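You operate a simulated robot arm through the tools that you are given. There is no shell and no other tool.

Carry out the task below with a simulated robot arm. There is one attempt and no reset: what you move stays moved.

## Task
Turn the oil on, refit and spin the yellow bearing, wipe the smear.
Fine: grey knob by the oil glass to On first and left so; move it to the thin post by the tube tray, a quarter turn there; green rag, laid back. What is to be rubbed or washed off counts as gone when no trace of it is left.

The check looks at the end state, three seconds after you hand in, the way a careful person would. Anything else that was tipped, shoved, dropped, spilled or broken makes it a failure.

## Robot
A 6-joint arm with a two-finger parallel gripper, fixed in place. Base frame: the origin is at the foot of the arm, x ahead of it, y to its left, z up; the work surface is at about z = 870. Lengths are in mm, angles in rad, forces in N, time in s.
With the tool pointing down near the work surface it reaches from about 240 to 640 mm from the base axis. Its first joint turns from -1.152 to 1.152 rad. Payload 2.7 kg.
Tool frame: the origin (TCP) lies between the finger pads and is the grasp point; the fingertips stand 23 mm ahead of it; z points along the fingers, y is the line along which they close. Largest opening 94 mm; finger width 38, thickness 10; the body of the gripper, 54 by 96 mm, starts 39 mm behind the TCP.
Orientation is told as [roll, pitch, yaw] about the base's x, y, z axes, in that order, counted from this pose: with the fingers straight down and closing along the base's y, the tool's x points along the base's -x, its y along +y and its z along -z.

## Interface
- The arm moves only by the tool nudge_tool. Its argument "motion" is a list of rows, each a list of 7 numbers: the turn, a rotation vector about the tool's x, y, z in rad, then the shift along the tool's x, y, z in mm, then the finger opening in mm, from 0 to 94. In form: [[wx, wy, wz, x, y, z, claw], ...]. A call has 1 to 20 rows; each row shifts and turns the commanded pose from where the row before left it, along the tool's axes as they then stand. Each row takes 0.2 s and may step no farther than 50 mm and 0.15 rad from the row before; otherwise, or with a gripper value out of range, the whole call is refused. Where a pose cannot be reached the arm comes as near as it can. A force on the tool above 80 N (or 10 N above the force at the start of the call, whichever is more), or a blocked arm, ends the call early, and 0.2 s more pass. The fingers move at their own pace (about 45 mm/s each) and stop on an object; they squeeze with about 44 N. The grip force told is the motor's: it shows also when the fingers shut on nothing. Time passes only in rows, and 0.2 s behind the last, so rows that do not move let the fingers close. The reply holds the time, the measured pose of the TCP, the force on the tool along the base axes, the opening and the grip force, in the units named above and with some noise, with the torque about the TCP (base axes, N m) and any sound that the robot's microphone picked up.
- Cameras (640 x 400 px; columns grow to the right, rows downward): "scene" is fixed at [80.4, -437.8, 1401.3]; the picture's right is [0.72, -0.70, 0.00], its down [-0.42, -0.44, -0.79] and it looks along [0.55, 0.57, -0.61] (base axes); focal length 266 px, centre (320, 200). "wrist" rides on the gripper at [86, 16, -74] in the tool frame; the picture's right is [-0.18, 0.98, 0.00], its down [-0.58, -0.11, -0.81] and it looks along [-0.79, -0.15, 0.59] (tool axes); focal length 243 px, centre (320, 200). There is no depth. A picture from a camera that has moved, and an enlarged one, comes with that camera's place and axes in the base frame and with its lens.
- capture(camera): a new picture of that camera. The clock stands still meanwhile.
- enlarge(camera, box): a new picture of the part [left, top, right, bottom] of that camera's present view, enlarged. The clock stands still meanwhile.
- sign_off(): hands the job in; it is judged then, once.

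Places have to be worked out from the pictures, the camera data and where the tool is seen. Open the gripper and draw the arm clear of the work before you hand the job in, unless the task says otherwise.

The tools are called by a JSON object that holds its "name" and its "arguments". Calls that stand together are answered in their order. nudge_tool: Moves the arm, as the interface text tells. Its arguments: {"type":"object","properties":{"motion":{"type":"array"}},"required":["motion"]} The other tools are called the same way: capture (camera) takes a picture; enlarge (camera, box) takes an enlarged picture of a part of a camera's view; sign_off () hands the job in.

At the start:

```text
clock: 0.0
ee_pos: [297.6, 134.5, 1215.1]
orientation: [0.0, 0.0, -0.001]
wrist_force: [0.7, 0.8, 0.0]
torque: [0.0, 0.03, 0.0]
grip_width: 93.9
grip_force: 0.0
```

scene: 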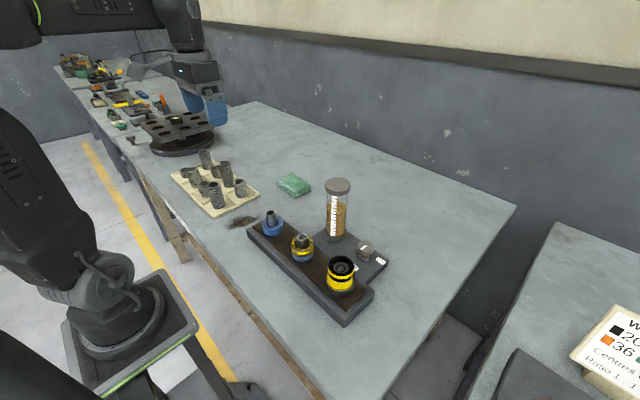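
wrist: 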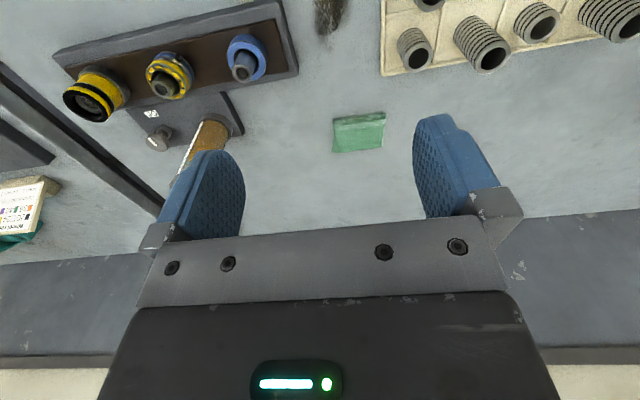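

I start by looking closely at the work area: the bearing rail with three posts, the oil glass with its knob, the rag, and the dark smear near the tube tray.

{"name": "enlarge", "arguments": {"camera": "scene", "box": [220, 160, 400, 330]}}

{"name": "enlarge", "arguments": {"camera": "scene", "box": [310, 220, 400, 300]}}

{"name": "enlarge", "arguments": {"camera": "scene", "box": [160, 140, 320, 250]}}

{"name": "enlarge", "arguments": {"camera": "wrist", "box": [40, 0, 320, 180]}}

```text
2.35 times, centred on (310, 245) of scene
camera zoom: at [80.4, -437.8, 1401.3], right [0.72, -0.7, 0.0], down [-0.42, -0.44, -0.79], along [0.55, 0.57, -0.61], focal length 626 px, centre (344, 94)
```

zoom: 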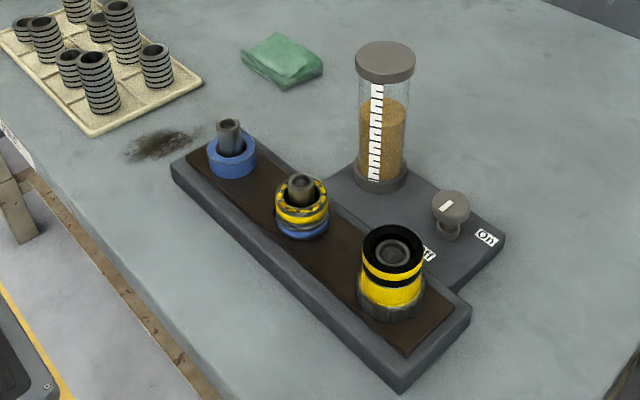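

```text
5.00 times, centred on (355, 260) of scene
camera zoom: at [80.4, -437.8, 1401.3], right [0.72, -0.7, 0.0], down [-0.42, -0.44, -0.79], along [0.55, 0.57, -0.61], focal length 1329 px, centre (145, -100)
```

zoom: 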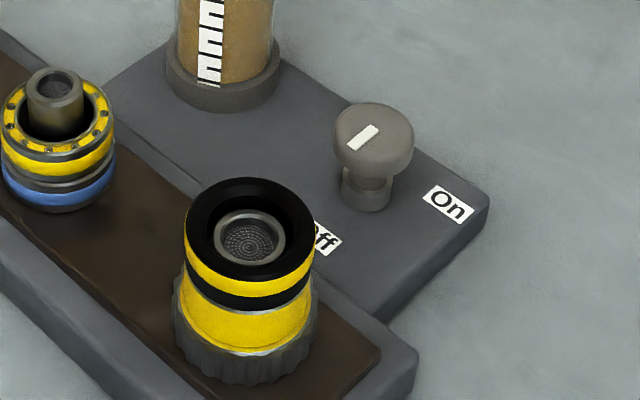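

```text
3.64 times, centred on (240, 195) of scene
camera zoom: at [80.4, -437.8, 1401.3], right [0.72, -0.7, 0.0], down [-0.42, -0.44, -0.79], along [0.55, 0.57, -0.61], focal length 967 px, centre (611, 218)
```

zoom: 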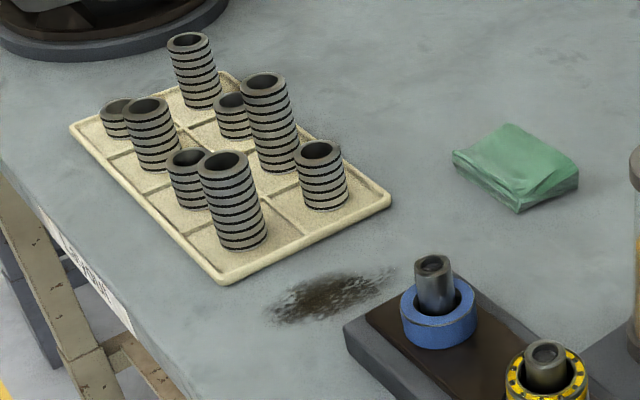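

```text
2.22 times, centred on (180, 90) of wrist
camera zoom: at [211.9, 150.0, 1289.9], right [0.18, 0.98, 0.0], down [0.58, -0.11, 0.81], along [0.79, -0.15, -0.59], focal length 539 px, centre (631, 444)
```

zoom: 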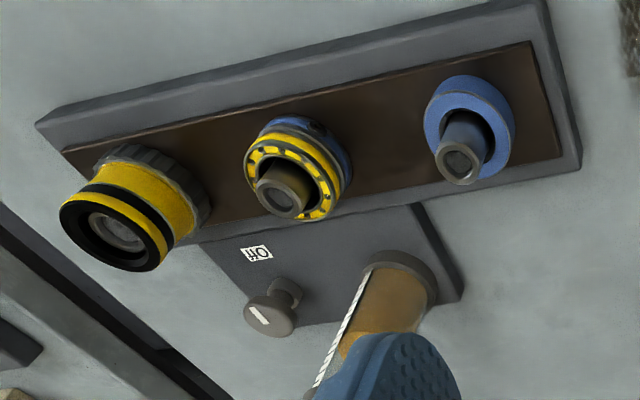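

The rail has three posts: a bare one near the tray, a middle one with a yellow caged ring, and a large yellow/black part at the far end. I tilt the tool a little at height to get a steeper view of them before touching anything.

{"name": "nudge_tool", "arguments": {"motion": [[0, 0.14, 0, 20, -40, 0, 94], [0, 0.14, 0, 20, -40, 0, 94], [0, 0.14, 0, 0, -40, 0, 94], [0, 0.14, 0, 0, -40, 0, 94], [0, 0, 0, 0, -40, 0, 94]]}}

{"name": "capture", "arguments": {"camera": "wrist"}}

```text
clock: 1.2
ee_pos: [258.1, -66.4, 1213.3]
orientation: [0.001, 0.563, 0.001]
wrist_force: [0.7, 0.2, -0.2]
torque: [0.0, 0.0, -0.04]
grip_width: 93.9
grip_force: 0.0
out of reach, approached as far as the arm can: row 4
```

```text
taken
camera wrist: at [224.7, -51.0, 1324.0], right [0.16, 0.98, -0.1], down [0.92, -0.11, 0.37], along [0.36, -0.15, -0.92], focal length 243 px, centre (320, 200)
```

wrist: 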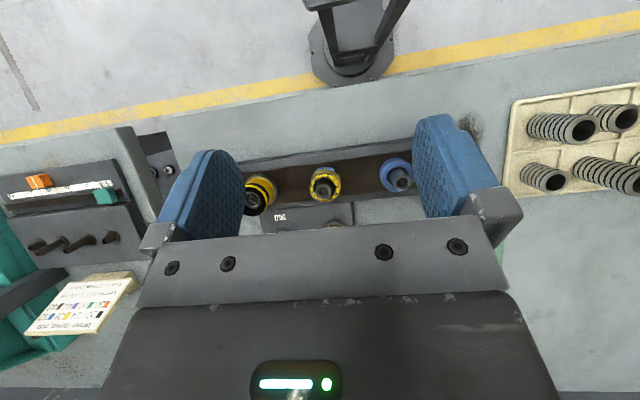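

There's a printed card on the side table; I enlarge it and the rail in this steeper view.

{"name": "enlarge", "arguments": {"camera": "wrist", "box": [230, 130, 430, 240]}}

{"name": "enlarge", "arguments": {"camera": "scene", "box": [540, 290, 640, 400]}}

{"name": "enlarge", "arguments": {"camera": "wrist", "box": [10, 260, 150, 350]}}

{"name": "enlarge", "arguments": {"camera": "scene", "box": [250, 200, 370, 300]}}

```text
3.20 times, centred on (330, 185) of wrist
camera zoom: at [224.7, -51.0, 1324.0], right [0.16, 0.98, -0.1], down [0.92, -0.11, 0.37], along [0.36, -0.15, -0.92], focal length 776 px, centre (288, 248)
```

zoom: 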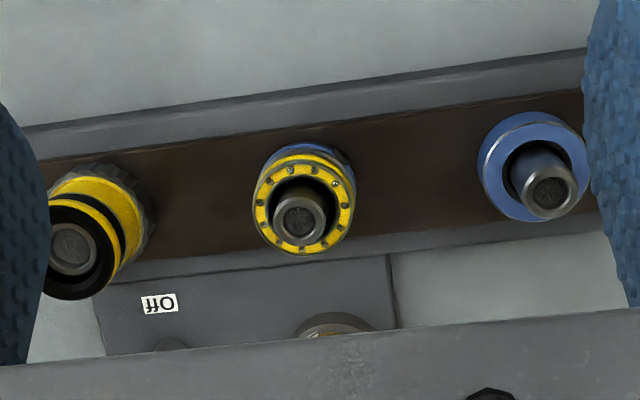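

```text
3.64 times, centred on (590, 345) of scene
camera zoom: at [80.4, -437.8, 1401.3], right [0.72, -0.7, 0.0], down [-0.42, -0.44, -0.79], along [0.55, 0.57, -0.61], focal length 967 px, centre (-662, -327)
```

zoom: 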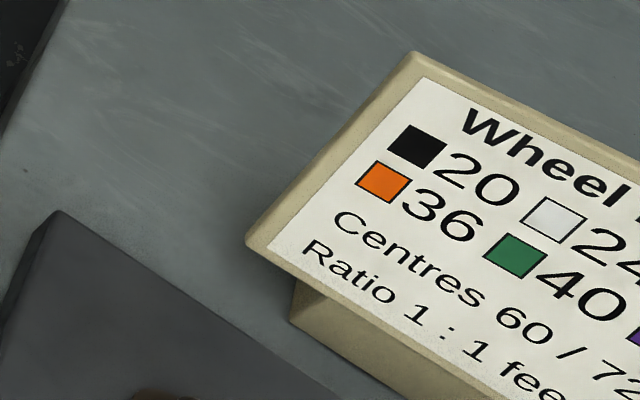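

```text
4.44 times, centred on (80, 305) of wrist
camera zoom: at [224.7, -51.0, 1324.0], right [0.16, 0.98, -0.1], down [0.92, -0.11, 0.37], along [0.36, -0.15, -0.92], focal length 1078 px, centre (1387, -267)
```

zoom: 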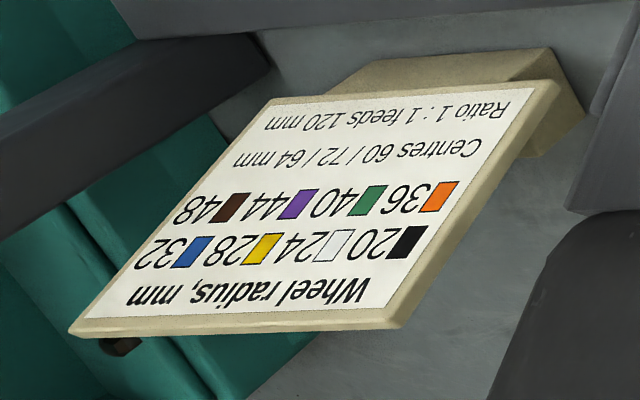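

```text
4.00 times, centred on (310, 250) of scene
camera zoom: at [80.4, -437.8, 1401.3], right [0.72, -0.7, 0.0], down [-0.42, -0.44, -0.79], along [0.55, 0.57, -0.61], focal length 1063 px, centre (360, 0)
```

zoom: 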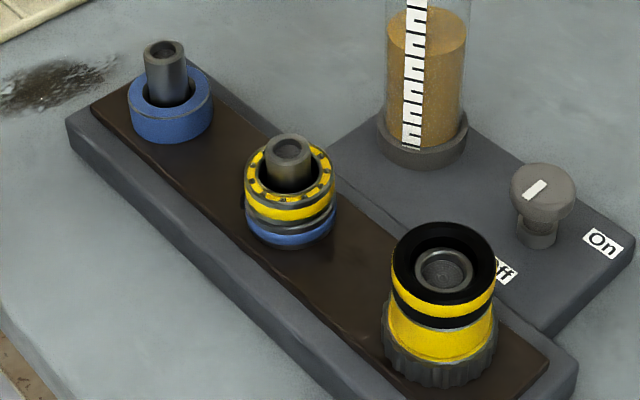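

The card concerns gear wheels on another bench, so it isn't relevant here. The middle ring (yellow, caged, on a blue seat) looks like the yellow bearing. I come lower and less tilted over the far end to check the large part and the knob more closely.

{"name": "nudge_tool", "arguments": {"motion": [[0, -0.13, 0, 0, 0, 0, 94], [0, -0.13, 0, 0, 0, 0, 94], [0, 0, 0, -9, -24.8, 34.7, 94], [0, 0, 0, -9, -24.8, 34.7, 94], [0, 0, 0, -9, -24.8, 34.7, 94], [0, 0, 0, -9, -24.8, 34.7, 94]]}}

{"name": "capture", "arguments": {"camera": "wrist"}}

```text
clock: 2.6
ee_pos: [251.3, -166.0, 1068.8]
orientation: [0.0, 0.298, 0.002]
wrist_force: [0.6, -0.1, -0.1]
torque: [0.0, -0.01, -0.03]
grip_width: 94.1
grip_force: 0.0
```

```text
taken
camera wrist: at [190.9, -150.0, 1167.0], right [0.18, 0.98, -0.05], down [0.79, -0.11, 0.6], along [0.58, -0.15, -0.8], focal length 243 px, centre (320, 200)
```

wrist: 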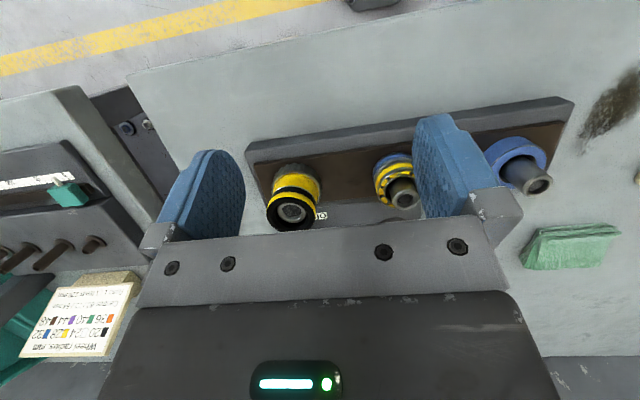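

{"name": "enlarge", "arguments": {"camera": "wrist", "box": [245, 130, 425, 240]}}

{"name": "enlarge", "arguments": {"camera": "wrist", "box": [470, 60, 640, 280]}}

```text
3.56 times, centred on (335, 185) of wrist
camera zoom: at [190.9, -150.0, 1167.0], right [0.18, 0.98, -0.05], down [0.79, -0.11, 0.6], along [0.58, -0.15, -0.8], focal length 863 px, centre (267, 253)
```

zoom: 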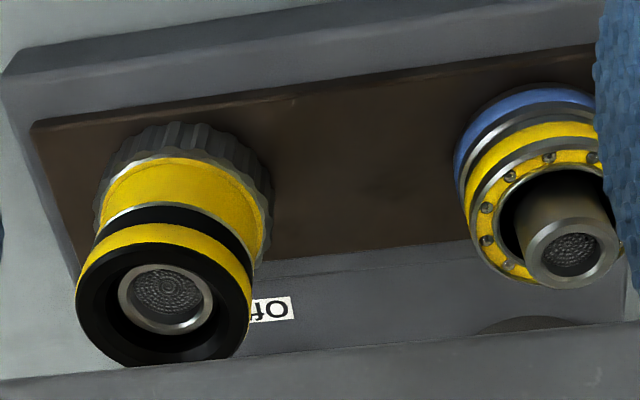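

```text
1.82 times, centred on (555, 170) of wrist
camera zoom: at [190.9, -150.0, 1167.0], right [0.18, 0.98, -0.05], down [0.79, -0.11, 0.6], along [0.58, -0.15, -0.8], focal length 441 px, centre (-107, 254)
```

zoom: 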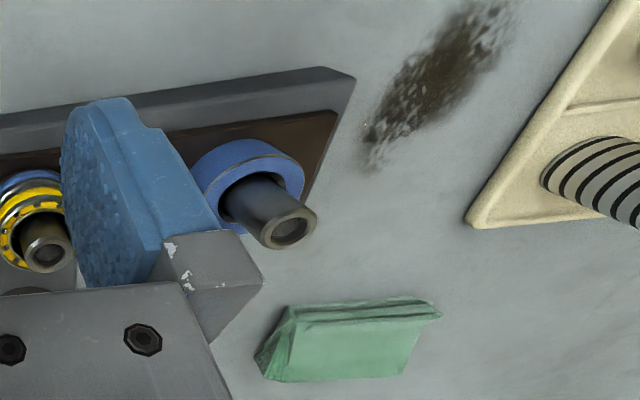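

The far part is a thick post with its own knurled seat, so the middle caged ring is the yellow bearing, and both thin posts have matching blue seats. Now I level the tool and move to view the knob and its On/Off labels.

{"name": "nudge_tool", "arguments": {"motion": [[0, -0.149, 0, 0, 0, 0, 94], [0, -0.149, 0, 0, 0, 0, 94], [0, 0, 0, -42, -12, 5, 94], [0, 0, 0, -42, -12, 5, 94]]}}

{"name": "capture", "arguments": {"camera": "wrist"}}

{"name": "enlarge", "arguments": {"camera": "wrist", "box": [240, 90, 420, 230]}}

```text
clock: 3.6
ee_pos: [335.9, -189.1, 1057.8]
orientation: [0.0, 0.0, 0.001]
wrist_force: [-0.5, 0.4, 0.0]
torque: [-0.01, -0.03, 0.02]
grip_width: 93.9
grip_force: 0.0
```

```text
taken
camera wrist: at [249.3, -173.5, 1132.2], right [0.18, 0.98, 0.0], down [0.58, -0.11, 0.81], along [0.79, -0.15, -0.59], focal length 243 px, centre (320, 200)
```

wrist: 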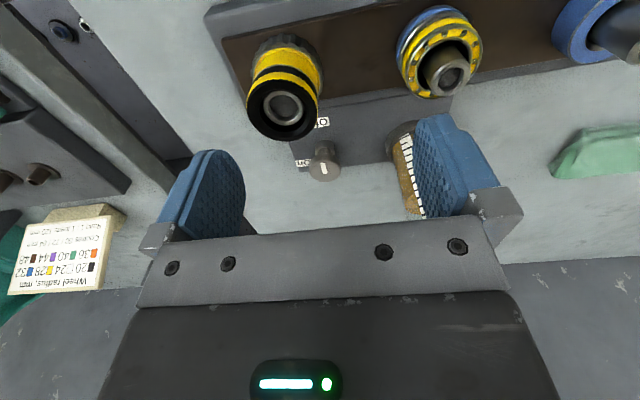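

```text
2.86 times, centred on (330, 160) of wrist
camera zoom: at [249.3, -173.5, 1132.2], right [0.18, 0.98, 0.0], down [0.58, -0.11, 0.81], along [0.79, -0.15, -0.59], focal length 693 px, centre (291, 314)
```

zoom: 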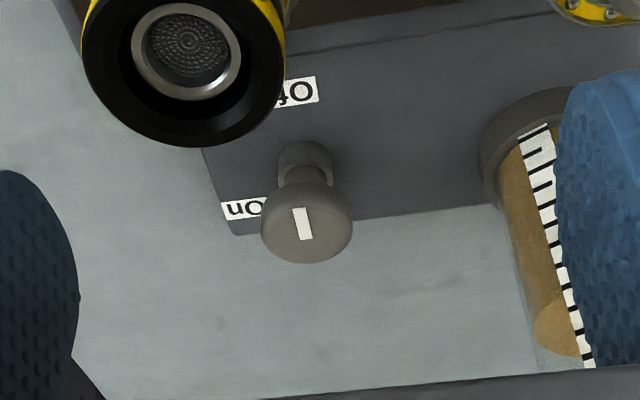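

The bar on the knob points toward Off (about -x), the On label lies at roughly 305° seen from above, the knob cap centre is about (457, -205, 933). I move above it and pre-twist the tool so that I have room for a counter-clockwise turn of about 120°.

{"name": "nudge_tool", "arguments": {"motion": [[0, 0, 0, -40.4, -5.5, 0, 60], [0, 0, 0, -40.4, -5.5, 0, 60], [0, 0, 0, -40.4, -5.5, 0, 60], [0, 0, 0.15, 0, 0, 0, 60], [0, 0, 0.15, 0, 0, 0, 60], [0, 0, 0.15, 0, 0, 0, 60], [0, 0, 0.15, 0, 0, 0, 60], [0, 0, 0.15, 0, 0, 0, 60], [0, 0, 0.15, 0, 0, 0, 60], [0, 0, 0.15, 0, 0, 0, 60]]}}

{"name": "capture", "arguments": {"camera": "scene"}}

{"name": "capture", "arguments": {"camera": "wrist"}}

```text
clock: 5.8
ee_pos: [456.8, -205.3, 1058.1]
orientation: [-0.002, 0.002, -1.052]
wrist_force: [0.0, -0.2, 0.2]
torque: [-0.03, -0.02, -0.03]
grip_width: 60.3
grip_force: 0.1
```

```text
taken
```

scene: 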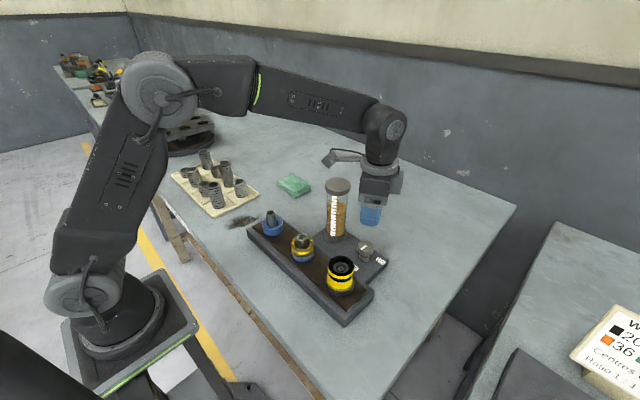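

```text
taken
camera wrist: at [428.3, -122.5, 1134.4], right [0.95, 0.33, 0.0], down [0.19, -0.56, 0.81], along [0.26, -0.76, -0.59], focal length 243 px, centre (320, 200)
```

wrist: 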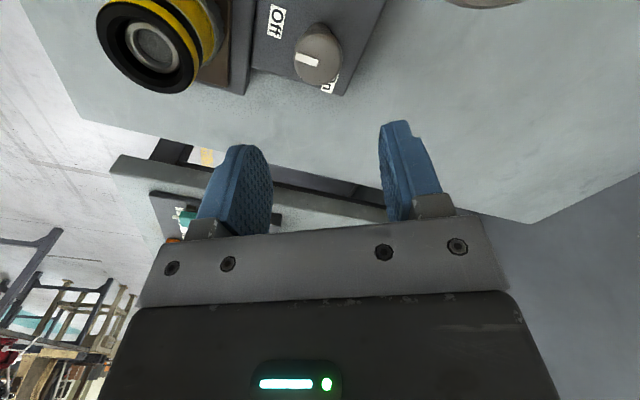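

The camera boom now hangs close to the oil glass, so this pre-twist is unsafe for going down. I check the boom's shape and the knob mark in close-ups before choosing another angle.

{"name": "enlarge", "arguments": {"camera": "scene", "box": [310, 130, 430, 240]}}

{"name": "enlarge", "arguments": {"camera": "wrist", "box": [240, 0, 400, 110]}}

```text
3.64 times, centred on (370, 185) of scene
camera zoom: at [80.4, -437.8, 1401.3], right [0.72, -0.7, 0.0], down [-0.42, -0.44, -0.79], along [0.55, 0.57, -0.61], focal length 967 px, centre (138, 254)
```

zoom: 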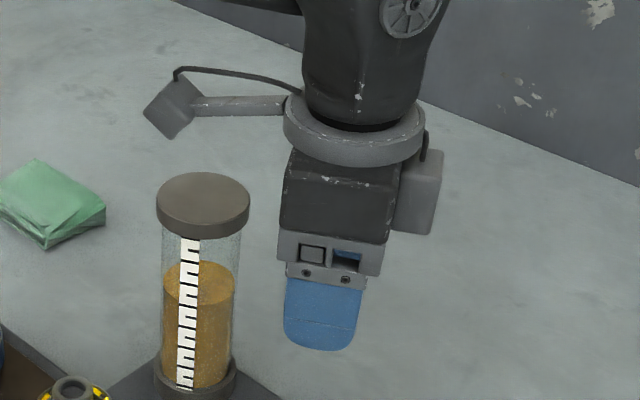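

```text
3.64 times, centred on (320, 55) of wrist
camera zoom: at [428.3, -122.5, 1134.4], right [0.95, 0.33, 0.0], down [0.19, -0.56, 0.81], along [0.26, -0.76, -0.59], focal length 882 px, centre (320, 727)
```

zoom: 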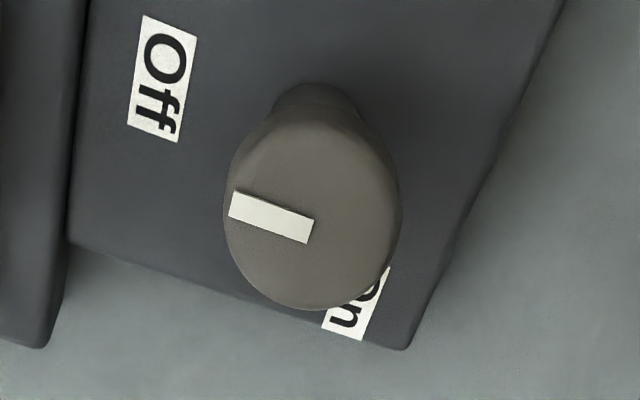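

The boom end is a real body near the glass, so I'll start the turn from about -20° yaw instead and end near +105°, which swings the boom away from the glass. I first test at this height that the wrist reaches +105°.

{"name": "nudge_tool", "arguments": {"motion": [[0, 0, -0.145, 0, 0, 0, 60], [0, 0, -0.145, 0, 0, 0, 60], [0, 0, -0.145, 0, 0, 0, 60], [0, 0, -0.145, 0, 0, 0, 60], [0, 0, -0.145, 0, 0, 0, 60], [0, 0, -0.145, 0, 0, 0, 60], [0, 0, -0.145, 0, 0, 0, 60], [0, 0, -0.145, 0, 0, 0, 60], [0, 0, -0.145, 0, 0, 0, 60], [0, 0, -0.145, 0, 0, 0, 60], [0, 0, -0.145, 0, 0, 0, 60], [0, 0, -0.145, 0, 0, 0, 60], [0, 0, -0.145, 0, 0, 0, 60], [0, 0, -0.145, 0, 0, 0, 60], [0, 0, -0.145, 0, 0, 0, 60], [0, 0, -0.145, 0, 0, 0, 60], [0, 0, -0.145, 0, 0, 0, 60], [0, 0, -0.145, 0, 0, 0, 60], [0, 0, -0.145, 0, 0, 0, 60], [0, 0, -0.145, 0, 0, 0, 60]]}}

{"name": "capture", "arguments": {"camera": "wrist"}}

```text
clock: 10.0
ee_pos: [457.1, -203.5, 1058.1]
orientation: [0.002, -0.001, 1.856]
wrist_force: [0.6, 0.6, -0.7]
torque: [-0.01, 0.0, -0.04]
grip_width: 60.0
grip_force: 0.0
```

```text
taken
camera wrist: at [465.5, -293.2, 1134.6], right [-1.0, -0.1, 0.0], down [-0.06, 0.59, 0.81], along [-0.08, 0.8, -0.59], focal length 243 px, centre (320, 200)
```

wrist: 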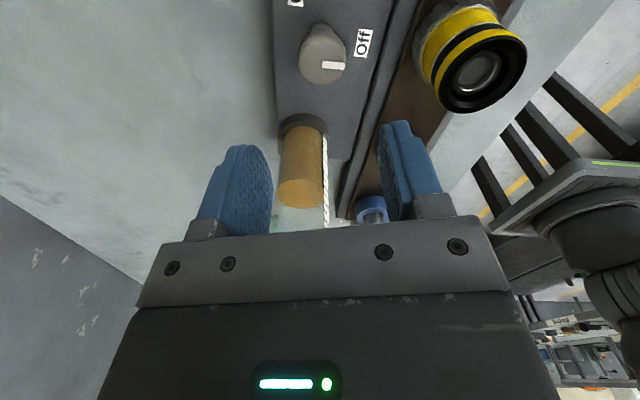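

The wrist reaches 106° yaw without trouble. I use this opposite view to refine the knob centre and label positions.

{"name": "enlarge", "arguments": {"camera": "wrist", "box": [260, 0, 420, 110]}}

```text
3.64 times, centred on (340, 55) of wrist
camera zoom: at [465.5, -293.2, 1134.6], right [-1.0, -0.1, 0.0], down [-0.06, 0.59, 0.81], along [-0.08, 0.8, -0.59], focal length 882 px, centre (247, 727)
```

zoom: 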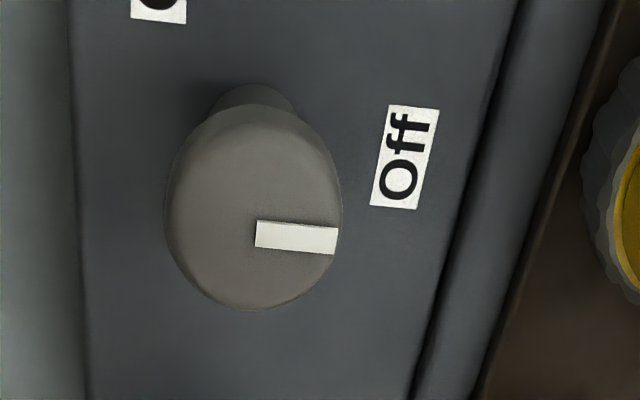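

Views agree: knob centre about (455.4, -205.3), cap top z≈941, mark at 181°, Off at 181°, On at about 305°, so a counter-clockwise turn of ~124°. I rotate to -20° yaw at this height.

{"name": "nudge_tool", "arguments": {"motion": [[0, 0, 0.147, 0, 0, 0, 60], [0, 0, 0.147, 0, 0, 0, 60], [0, 0, 0.147, 0, 0, 0, 60], [0, 0, 0.147, 0, 0, 0, 60], [0, 0, 0.147, 0, 0, 0, 60], [0, 0, 0.147, 0, 0, 0, 60], [0, 0, 0.147, 0, 0, 0, 60], [0, 0, 0.147, 0, 0, 0, 60], [0, 0, 0.147, 0, 0, 0, 60], [0, 0, 0.147, 0, 0, 0, 60], [0, 0, 0.147, 0, 0, 0, 60], [0, 0, 0.147, 0, 0, 0, 60], [0, 0, 0.147, 0, 0, 0, 60], [0, 0, 0.147, 0, 0, 0, 60], [0, 0, 0.147, 0, 0, 0, 60]]}}

```text
clock: 13.2
ee_pos: [456.6, -205.3, 1059.4]
orientation: [0.0, 0.001, -0.357]
wrist_force: [0.7, 0.1, 0.4]
torque: [-0.04, 0.01, -0.01]
grip_width: 60.2
grip_force: 0.0
```

Tool is at -0.357 yaw above the knob. I descend to about z=932 with a 1 mm correction, fingers open at 60 around the 38 mm cap.

{"name": "nudge_tool", "arguments": {"motion": [[0, 0, 0, 1.1, -0.4, 40, 60], [0, 0, 0, 0, 0, 40, 60], [0, 0, 0, 0, 0, 25, 60], [0, 0, 0, 0, 0, 12, 60], [0, 0, 0, 0, 0, 10, 60]]}}

{"name": "enlarge", "arguments": {"camera": "scene", "box": [300, 160, 430, 290]}}

{"name": "capture", "arguments": {"camera": "wrist"}}

```text
clock: 14.4
ee_pos: [455.4, -203.1, 931.7]
orientation: [0.0, 0.0, -0.352]
wrist_force: [0.6, -0.4, 0.7]
torque: [0.0, 0.03, -0.01]
grip_width: 60.0
grip_force: 0.1
```

```text
3.08 times, centred on (365, 225) of scene
camera zoom: at [80.4, -437.8, 1401.3], right [0.72, -0.7, 0.0], down [-0.42, -0.44, -0.79], along [0.55, 0.57, -0.61], focal length 818 px, centre (182, 123)
```

zoom: 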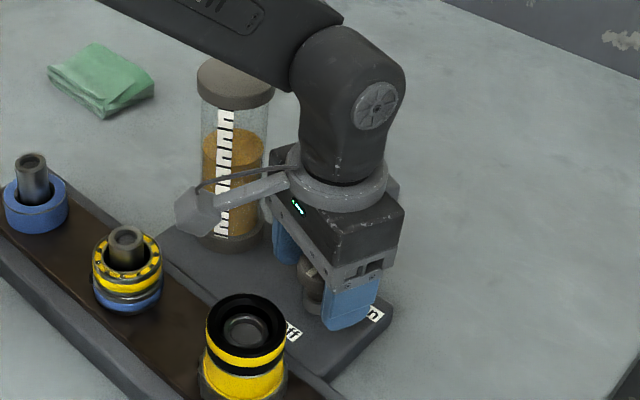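

```text
taken
camera wrist: at [379.8, -159.5, 1007.7], right [0.51, 0.86, 0.0], down [0.51, -0.3, 0.81], along [0.69, -0.41, -0.59], focal length 243 px, centre (320, 200)
```

wrist: 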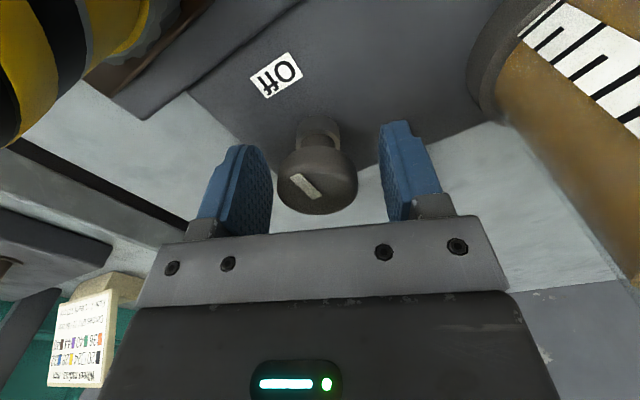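

The cap sits between the pads, about 1.4 mm toward the tool's -y side. I shift that much and close.

{"name": "nudge_tool", "arguments": {"motion": [[0, 0, 0, 0, -1.2, 0, 60], [0, 0, 0, 0, 0, 0, 42], [0, 0, 0, 0, 0, 0, 30], [0, 0, 0, 0, 0, 0, 30], [0, 0, 0, 0, 0, 0, 30]]}}

```text
clock: 15.6
ee_pos: [454.8, -204.6, 932.4]
orientation: [0.0, 0.003, -0.35]
wrist_force: [1.1, 0.9, -1.4]
torque: [-0.03, -0.08, -0.02]
grip_width: 37.6
grip_force: 44.7
```

Gripped at 37.6 mm with small side forces. I start turning counter-clockwise in small steps and watch torque and sound.

{"name": "nudge_tool", "arguments": {"motion": [[0, 0, -0.12, 0, 0, 0, 30], [0, 0, -0.12, 0, 0, 0, 30], [0, 0, -0.12, 0, 0, 0, 30], [0, 0, -0.12, 0, 0, 0, 30]]}}

{"name": "capture", "arguments": {"camera": "wrist"}}

```text
clock: 16.6
ee_pos: [454.6, -205.2, 932.4]
orientation: [-0.002, 0.002, 0.129]
wrist_force: [-13.2, 8.8, 13.2]
torque: [-0.06, -0.59, -0.01]
grip_width: 37.5
grip_force: 44.8
```

```text
taken
camera wrist: at [367.0, -201.0, 1008.1], right [0.06, 1.0, 0.0], down [0.59, -0.03, 0.8], along [0.8, -0.04, -0.59], focal length 243 px, centre (320, 200)
```

wrist: 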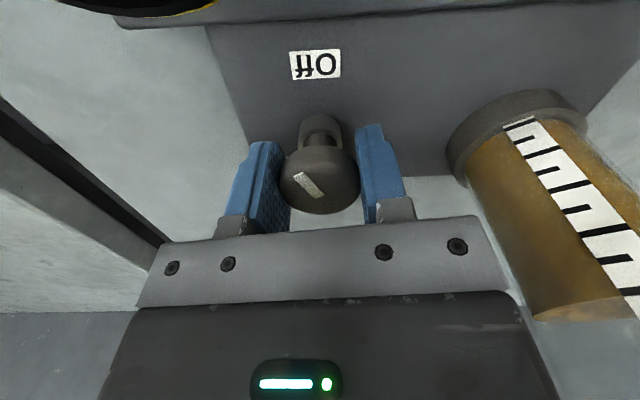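

The mark turns with the gripper and forces are moderate (about 13 N sideways), indicating the tool is a hair off the knob axis. I ease toward the force direction and continue turning.

{"name": "nudge_tool", "arguments": {"motion": [[0, 0, -0.12, 0.7, 0.6, -0.5, 30], [0, 0, -0.12, 0, 0, 0, 30], [0, 0, -0.12, 0, 0, 0, 30], [0, 0, -0.12, 0, 0, 0, 30], [0, 0, -0.12, 0, 0, 0, 30]]}}

```text
clock: 17.8
ee_pos: [456.6, -205.2, 932.6]
orientation: [0.0, 0.001, 0.73]
wrist_force: [2.3, 17.3, 7.4]
torque: [-0.56, 0.44, -0.01]
grip_width: 37.5
grip_force: 45.1
```

1.08 rad turned so far, with 17 N mainly along +y. I ease slightly to +y and keep turning.

{"name": "nudge_tool", "arguments": {"motion": [[0, 0, -0.12, -0.5, 0.6, -0.3, 30], [0, 0, -0.12, 0, 0, 0, 30], [0, 0, -0.12, 0, 0, 0, 30], [0, 0, -0.12, 0, 0, 0, 30], [0, 0, -0.12, 0, 0, 0, 30]]}}

{"name": "capture", "arguments": {"camera": "wrist"}}

```text
clock: 19.0
ee_pos: [454.0, -206.2, 932.1]
orientation: [-0.001, 0.002, 1.328]
wrist_force: [9.8, -5.1, -0.6]
torque: [0.23, -0.14, -0.53]
grip_width: 37.3
grip_force: 45.2
```

```text
taken
camera wrist: at [418.0, -287.9, 1008.1], right [-0.91, 0.41, 0.0], down [0.25, 0.54, 0.8], along [0.33, 0.73, -0.59], focal length 243 px, centre (320, 200)
```

wrist: 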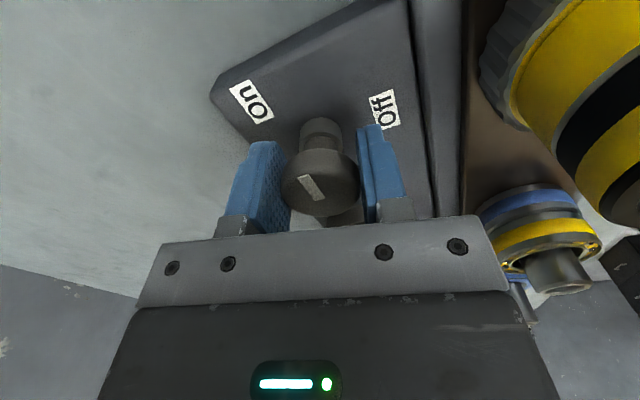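

There is now -0.53 N m about z; I check whether the knob hit a stop by looking at the bar closely.

{"name": "enlarge", "arguments": {"camera": "wrist", "box": [220, 70, 420, 230]}}

{"name": "enlarge", "arguments": {"camera": "scene", "box": [310, 200, 430, 290]}}

```text
2.50 times, centred on (320, 150) of wrist
camera zoom: at [418.0, -287.9, 1008.1], right [-0.91, 0.41, 0.0], down [0.25, 0.54, 0.8], along [0.33, 0.73, -0.59], focal length 606 px, centre (320, 325)
```

zoom: 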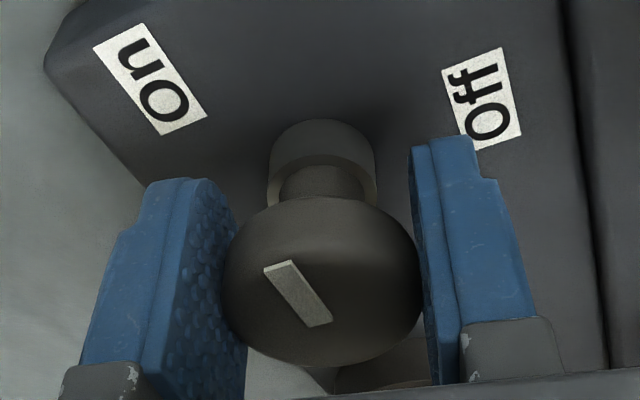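

```text
4.44 times, centred on (370, 245) of scene
camera zoom: at [80.7, -438.0, 1401.3], right [0.72, -0.7, 0.0], down [-0.42, -0.44, -0.79], along [0.55, 0.57, -0.61], focal length 1182 px, centre (98, 0)
```

zoom: 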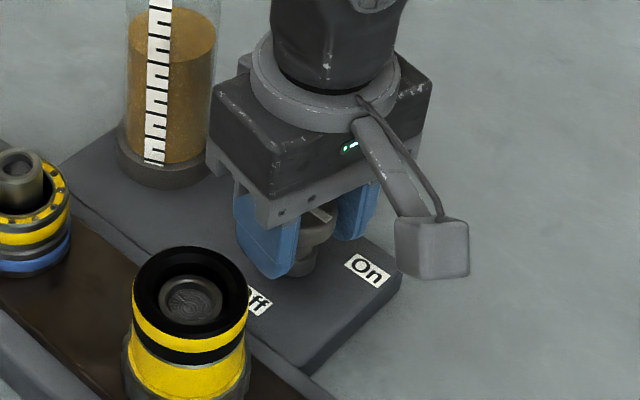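

The bar has turned 90° (to 271°) while the gripper turned 96°. I turn two small steps more to see whether the knob follows or is stopped.

{"name": "nudge_tool", "arguments": {"motion": [[0, 0, -0.08, 0, 0, 0, 30], [0, 0, -0.08, 0, 0, 0, 30]]}}

{"name": "enlarge", "arguments": {"camera": "wrist", "box": [220, 70, 420, 230]}}

```text
clock: 19.6
ee_pos: [454.8, -205.9, 932.9]
orientation: [-0.002, 0.002, 1.488]
wrist_force: [20.3, -10.1, -4.5]
torque: [-0.05, -0.08, -0.8]
grip_width: 37.5
grip_force: 44.7
```

```text
2.50 times, centred on (320, 150) of wrist
camera zoom: at [431.5, -291.6, 1008.1], right [-0.96, 0.26, 0.0], down [0.15, 0.57, 0.81], along [0.21, 0.78, -0.59], focal length 606 px, centre (320, 325)
```

zoom: 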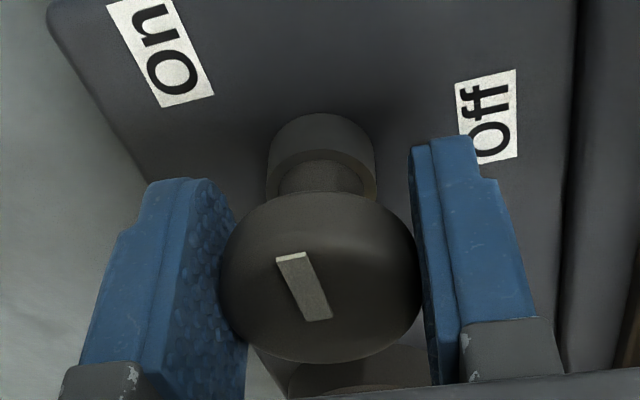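

The knob did not follow this time: the bar stays at about 270° and torque rose to -0.8, so it's either a stop or slip. I relax the twist, open the fingers, and look at where the bar settles.

{"name": "nudge_tool", "arguments": {"motion": [[0, 0, 0.08, 0, 0, 0, 30], [0, 0, 0.05, 0, 0, 0, 30], [0, 0, 0, 0, 0, 0, 50], [0, 0, 0, 0, 0, 0, 60], [0, 0, 0, 0, 0, 0, 60], [0, 0, 0, 0, 0, -30, 60], [0, 0, 0, 0, 0, -40, 60]]}}

{"name": "capture", "arguments": {"camera": "wrist"}}

{"name": "enlarge", "arguments": {"camera": "scene", "box": [310, 200, 430, 290]}}

```text
clock: 21.2
ee_pos: [454.9, -209.3, 1002.8]
orientation: [0.005, 0.001, 1.358]
wrist_force: [-0.2, -0.3, -0.3]
torque: [0.04, -0.01, 0.03]
grip_width: 59.9
grip_force: 0.0
```

```text
taken
camera wrist: at [421.0, -290.8, 1078.8], right [-0.92, 0.39, 0.0], down [0.23, 0.55, 0.81], along [0.31, 0.74, -0.59], focal length 243 px, centre (320, 200)
```

wrist: 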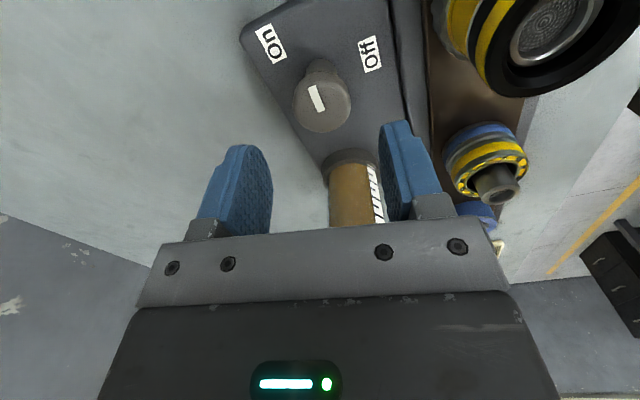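

```text
4.44 times, centred on (370, 245) of scene
camera zoom: at [80.4, -437.8, 1401.3], right [0.72, -0.7, 0.0], down [-0.42, -0.44, -0.79], along [0.55, 0.57, -0.61], focal length 1182 px, centre (98, 0)
```

zoom: 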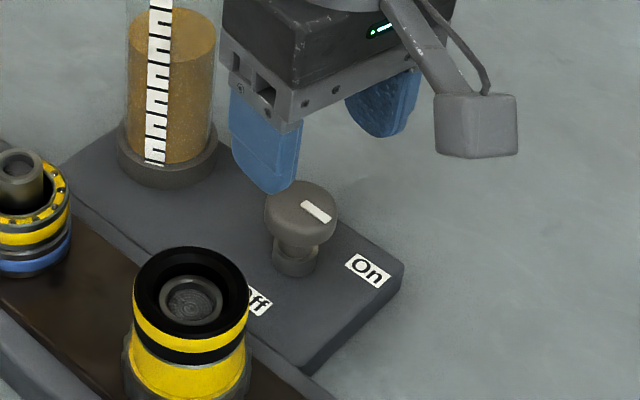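

I zoom on the released knob to measure the bar's direction relative to the On label.

{"name": "enlarge", "arguments": {"camera": "wrist", "box": [230, 0, 420, 140]}}

```text
2.86 times, centred on (325, 70) of wrist
camera zoom: at [421.0, -290.8, 1078.8], right [-0.92, 0.39, 0.0], down [0.23, 0.55, 0.81], along [0.31, 0.74, -0.59], focal length 693 px, centre (306, 571)
```

zoom: 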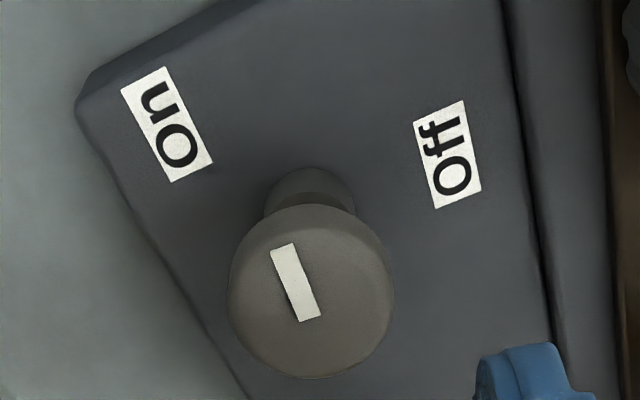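

The bar rests near 267–270°, about 35° short of the On label. I'll regrip at 0.7 rad yaw with the tool recentred on the knob axis, and try again to turn it the rest of the way.

{"name": "nudge_tool", "arguments": {"motion": [[0, 0, 0.132, 0, 0, 0, 60], [0, 0, 0.132, 0, 0, 0, 60], [0, 0, 0.132, 0, 0, 0, 60], [0, 0, 0.132, 0, 0, 0, 60], [0, 0, 0.132, 0, 0, 0, 60], [0, 0, 0, -3.3, 3.0, 0, 60], [0, 0, 0, 0, 0, 0, 60]]}}

{"name": "capture", "arguments": {"camera": "wrist"}}

```text
clock: 22.8
ee_pos: [454.9, -201.5, 1002.5]
orientation: [0.0, 0.002, 0.698]
wrist_force: [-0.6, 0.2, 0.0]
torque: [-0.01, 0.03, 0.0]
grip_width: 60.0
grip_force: 0.1
```

```text
taken
camera wrist: at [378.1, -245.3, 1078.3], right [-0.49, 0.87, 0.0], down [0.52, 0.29, 0.81], along [0.7, 0.4, -0.59], focal length 243 px, centre (320, 200)
```

wrist: 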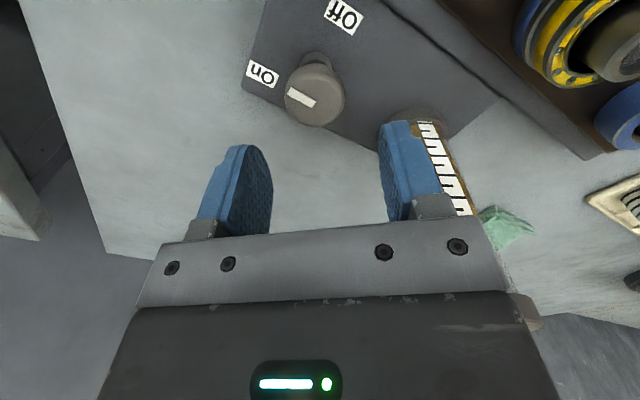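

Camera-derived TCP is about (454.5, -202), roughly 3 mm too far in +y. I correct and let it settle before going down.

{"name": "nudge_tool", "arguments": {"motion": [[0, 0, 0, 1.5, -3.0, 0, 60], [0, 0, 0, 0, 0, 35, 60], [0, 0, 0, 0, 0, 25, 60], [0, 0, 0, 0, 0, 11, 60], [0, 0, 0, 0, 0, 0, 60], [0, 0, 0, 0, 0, 0, 60]]}}

{"name": "capture", "arguments": {"camera": "wrist"}}

```text
clock: 24.2
ee_pos: [456.0, -202.4, 929.5]
orientation: [0.002, 0.0, 0.698]
wrist_force: [-0.6, -0.4, -0.2]
torque: [0.04, -0.01, 0.0]
grip_width: 59.9
grip_force: 0.1
```

```text
taken
camera wrist: at [380.1, -246.6, 1006.4], right [-0.49, 0.87, 0.0], down [0.52, 0.29, 0.81], along [0.7, 0.4, -0.59], focal length 243 px, centre (320, 200)
```

wrist: 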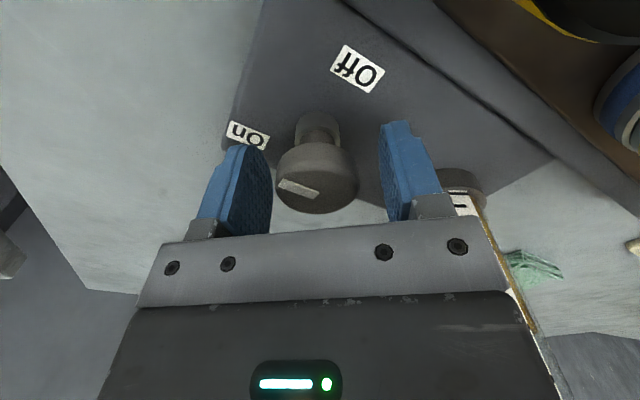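

Knob cap lies about 2 mm to the tool's -y side. I shift, close, and turn 0.36 rad counter-clockwise to test.

{"name": "nudge_tool", "arguments": {"motion": [[0, 0, 0, 0.3, -1.8, -1, 60], [0, 0, 0, 0, 0, 0, 40], [0, 0, 0, 0, 0, 0, 30], [0, 0, 0, 0, 0, 0, 30], [0, 0, -0.12, 0, 0, 0, 30], [0, 0, -0.12, 0, 0, 0, 30], [0, 0, -0.12, 0, 0, 0, 30]]}}

{"name": "enlarge", "arguments": {"camera": "wrist", "box": [220, 70, 420, 230]}}

```text
clock: 25.8
ee_pos: [456.1, -204.3, 931.2]
orientation: [0.006, 0.001, 1.061]
wrist_force: [-12.4, 17.4, 3.6]
torque: [0.18, -0.04, -0.45]
grip_width: 37.5
grip_force: 45.2
```

```text
2.50 times, centred on (320, 150) of wrist
camera zoom: at [399.5, -272.7, 1007.1], right [-0.77, 0.64, 0.0], down [0.38, 0.45, 0.81], along [0.51, 0.62, -0.59], focal length 606 px, centre (320, 325)
```

zoom: 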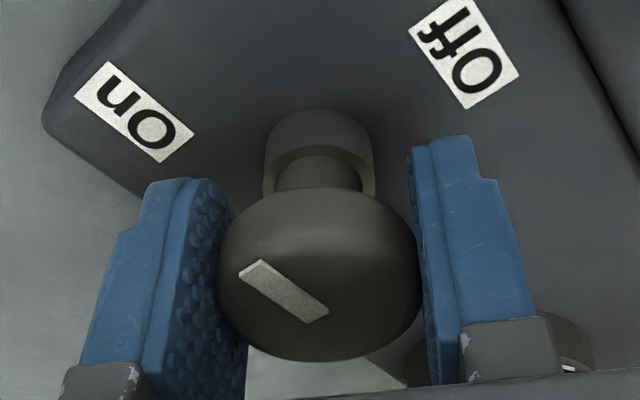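

The bar is at ~272° and again would not follow while torque climbs, on two separate grips: the valve has a hard stop a quarter turn from Off. I press it once more gently against the stop, release without turning back, and rise.

{"name": "nudge_tool", "arguments": {"motion": [[0, 0, -0.1, 0, 0, 0, 30], [0, 0, -0.05, 0, 0, 0, 30], [0, 0, 0, 0, 0, 0, 30], [0, 0, 0, 0, 0, 0, 60], [0, 0, 0, 0, 0, 0, 60], [0, 0, 0, 0, 0, -20, 60], [0, 0, 0, 0, 0, -40, 60], [0, 0, 0, 0, 0, -40, 60], [0, 0, 0, 0, 0, -30, 60]]}}

{"name": "capture", "arguments": {"camera": "wrist"}}

{"name": "enlarge", "arguments": {"camera": "scene", "box": [310, 160, 430, 290]}}

```text
clock: 27.8
ee_pos: [456.9, -207.1, 1062.8]
orientation: [0.002, -0.001, 1.208]
wrist_force: [-0.1, -0.3, -0.5]
torque: [0.0, 0.01, 0.0]
grip_width: 60.1
grip_force: 0.1
```

```text
taken
camera wrist: at [412.1, -283.0, 1138.8], right [-0.85, 0.52, 0.0], down [0.31, 0.51, 0.81], along [0.42, 0.69, -0.59], focal length 243 px, centre (320, 200)
```

wrist: 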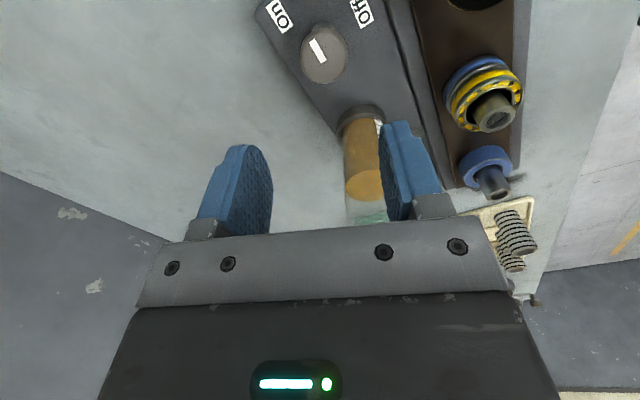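

```text
3.08 times, centred on (370, 225) of scene
camera zoom: at [80.4, -437.8, 1401.3], right [0.72, -0.7, 0.0], down [-0.42, -0.44, -0.79], along [0.55, 0.57, -0.61], focal length 818 px, centre (166, 123)
```

zoom: 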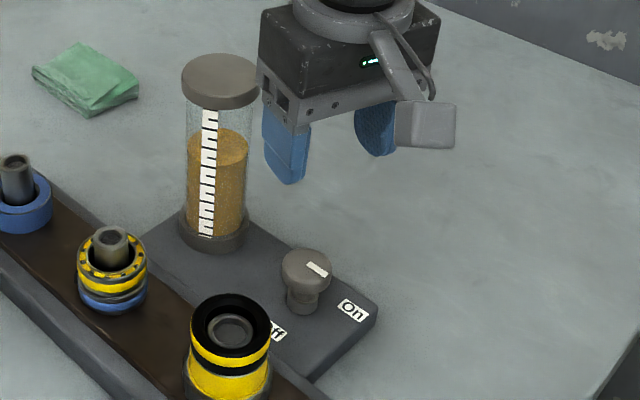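

I compare the oil glass and the knob with the same crop as at the start, to see if the level or anything else shows oil flowing.

{"name": "enlarge", "arguments": {"camera": "scene", "box": [220, 160, 400, 330]}}

{"name": "enlarge", "arguments": {"camera": "wrist", "box": [240, 0, 400, 110]}}

```text
2.35 times, centred on (310, 245) of scene
camera zoom: at [80.4, -437.8, 1401.3], right [0.72, -0.7, 0.0], down [-0.42, -0.44, -0.79], along [0.55, 0.57, -0.61], focal length 626 px, centre (344, 94)
```

zoom: 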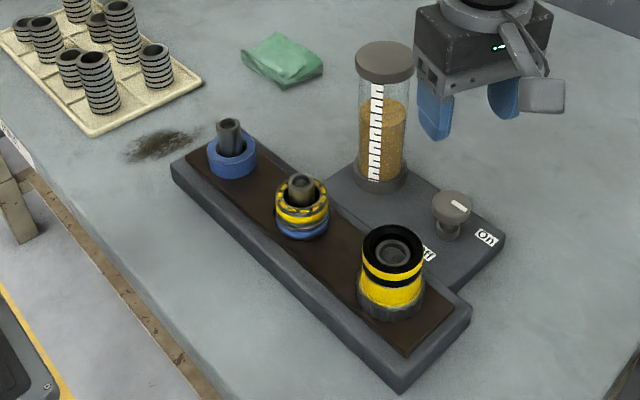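

```text
3.64 times, centred on (320, 55) of wrist
camera zoom: at [412.1, -283.0, 1138.8], right [-0.85, 0.52, 0.0], down [0.31, 0.51, 0.81], along [0.42, 0.69, -0.59], focal length 882 px, centre (320, 727)
```

zoom: 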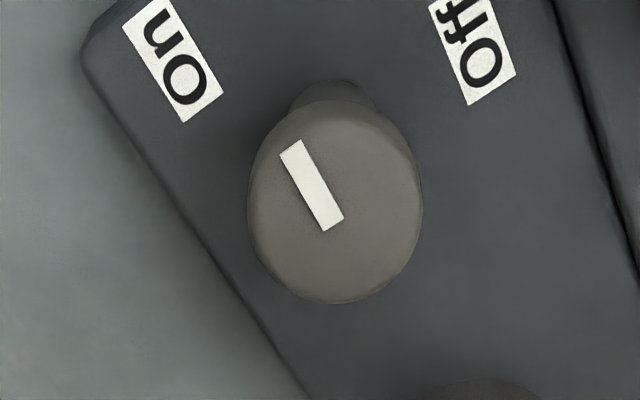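

Oil level shows no visible change; the bar sits exactly 90° from Off at a solid stop on the On side, so I take the valve as fully on. Next I go to view the yellow bearing and the two thin posts.

{"name": "nudge_tool", "arguments": {"motion": [[0, 0, 0.134, 0, 0, -5, 60], [0, 0, 0.134, 0, 0, -5, 60], [0, 0, 0.134, 0, 0, -5, 60], [0, 0, 0.134, 0, 0, -5, 60], [0, 0, 0.134, 0, 0, 0, 60], [0, 0, 0.134, 0, 0, 0, 60], [0, 0, 0.134, 0, 0, 0, 60], [0, 0, 0.134, 0, 0, 0, 60], [0, 0, 0.134, 0, 0, 0, 60], [0, 0, 0, 37.4, 22, 0, 94], [0, 0, 0, 37.4, 22, 0, 94], [0, 0, 0, 37.4, 22, 0, 94], [0, 0, 0, 37.4, 22, 0, 94], [0, 0, 0, 37.4, 22, 0, 94], [0, 0, 0, 0, 0, 0, 94]]}}

{"name": "capture", "arguments": {"camera": "wrist"}}

{"name": "enlarge", "arguments": {"camera": "wrist", "box": [240, 50, 420, 230]}}

```text
clock: 31.0
ee_pos: [268.0, -97.2, 1084.5]
orientation: [0.001, 0.002, 0.003]
wrist_force: [-0.1, -0.5, -0.6]
torque: [-0.02, 0.01, 0.0]
grip_width: 93.5
grip_force: 0.1
```

```text
taken
camera wrist: at [181.7, -81.3, 1159.6], right [0.18, 0.98, 0.0], down [0.58, -0.11, 0.81], along [0.79, -0.15, -0.59], focal length 243 px, centre (320, 200)
```

wrist: 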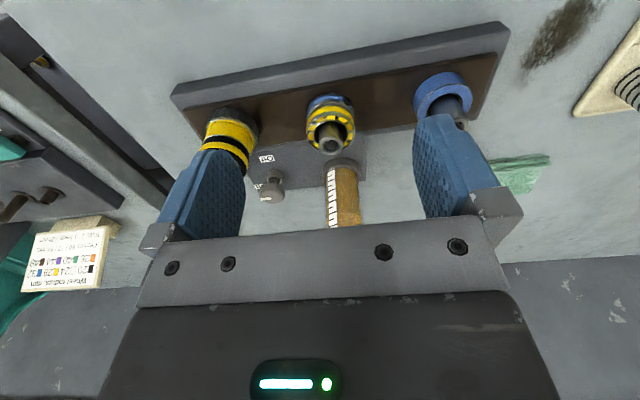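

```text
2.22 times, centred on (330, 140) of wrist
camera zoom: at [181.7, -81.3, 1159.6], right [0.18, 0.98, 0.0], down [0.58, -0.11, 0.81], along [0.79, -0.15, -0.59], focal length 539 px, centre (298, 333)
```

zoom: 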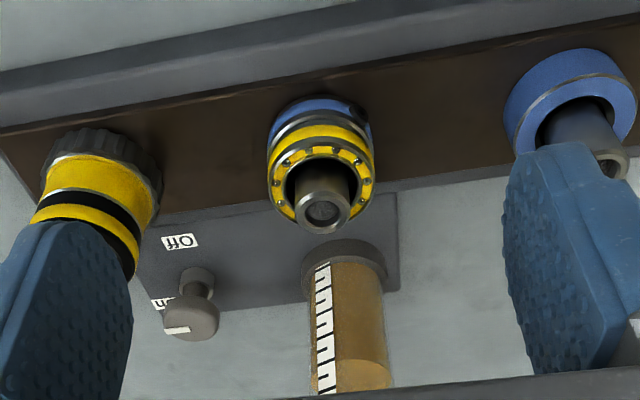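

I zoom right in on the bearing to get its edges and the post's top.

{"name": "enlarge", "arguments": {"camera": "wrist", "box": [295, 80, 375, 165]}}

{"name": "enlarge", "arguments": {"camera": "scene", "box": [270, 215, 340, 280]}}

{"name": "enlarge", "arguments": {"camera": "scene", "box": [240, 195, 310, 250]}}

```text
4.71 times, centred on (335, 122) of wrist
camera zoom: at [181.7, -81.3, 1159.6], right [0.18, 0.98, 0.0], down [0.58, -0.11, 0.81], along [0.79, -0.15, -0.59], focal length 1142 px, centre (249, 565)
```

zoom: 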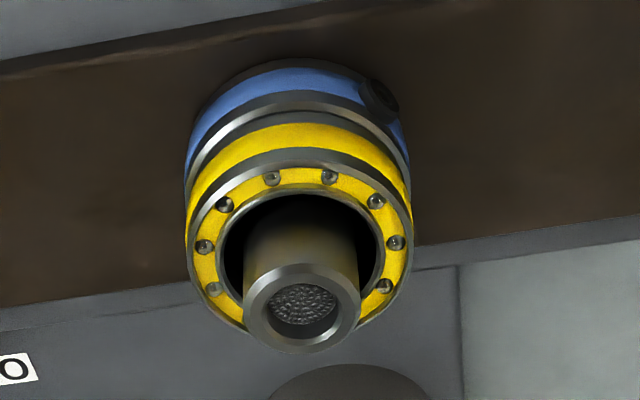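

```text
6.15 times, centred on (305, 248) of scene
camera zoom: at [80.4, -437.8, 1401.3], right [0.72, -0.7, 0.0], down [-0.42, -0.44, -0.79], along [0.55, 0.57, -0.61], focal length 1636 px, centre (412, -92)
```

zoom: 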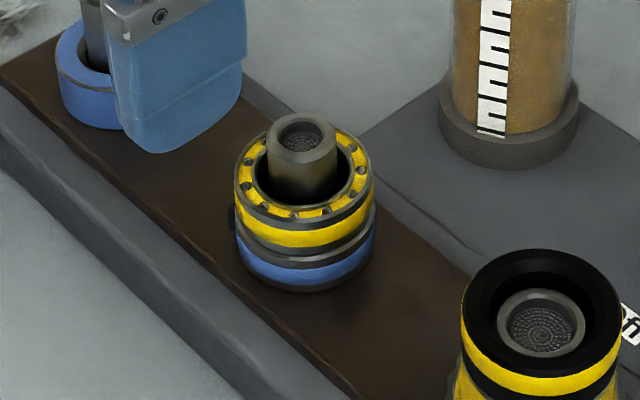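

```text
7.27 times, centred on (275, 222) of scene
camera zoom: at [80.4, -437.8, 1401.3], right [0.72, -0.7, 0.0], down [-0.42, -0.44, -0.79], along [0.55, 0.57, -0.61], focal length 1934 px, centre (647, 36)
```

zoom: 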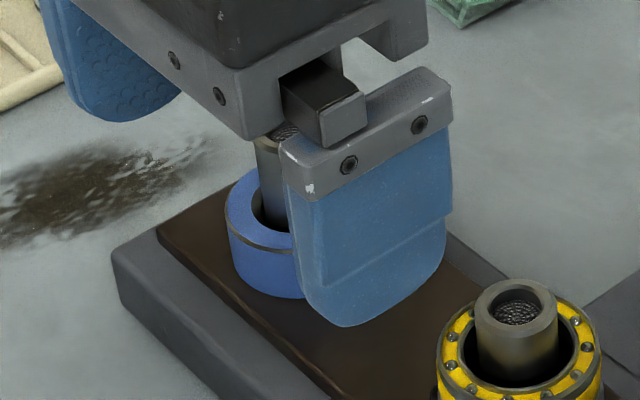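

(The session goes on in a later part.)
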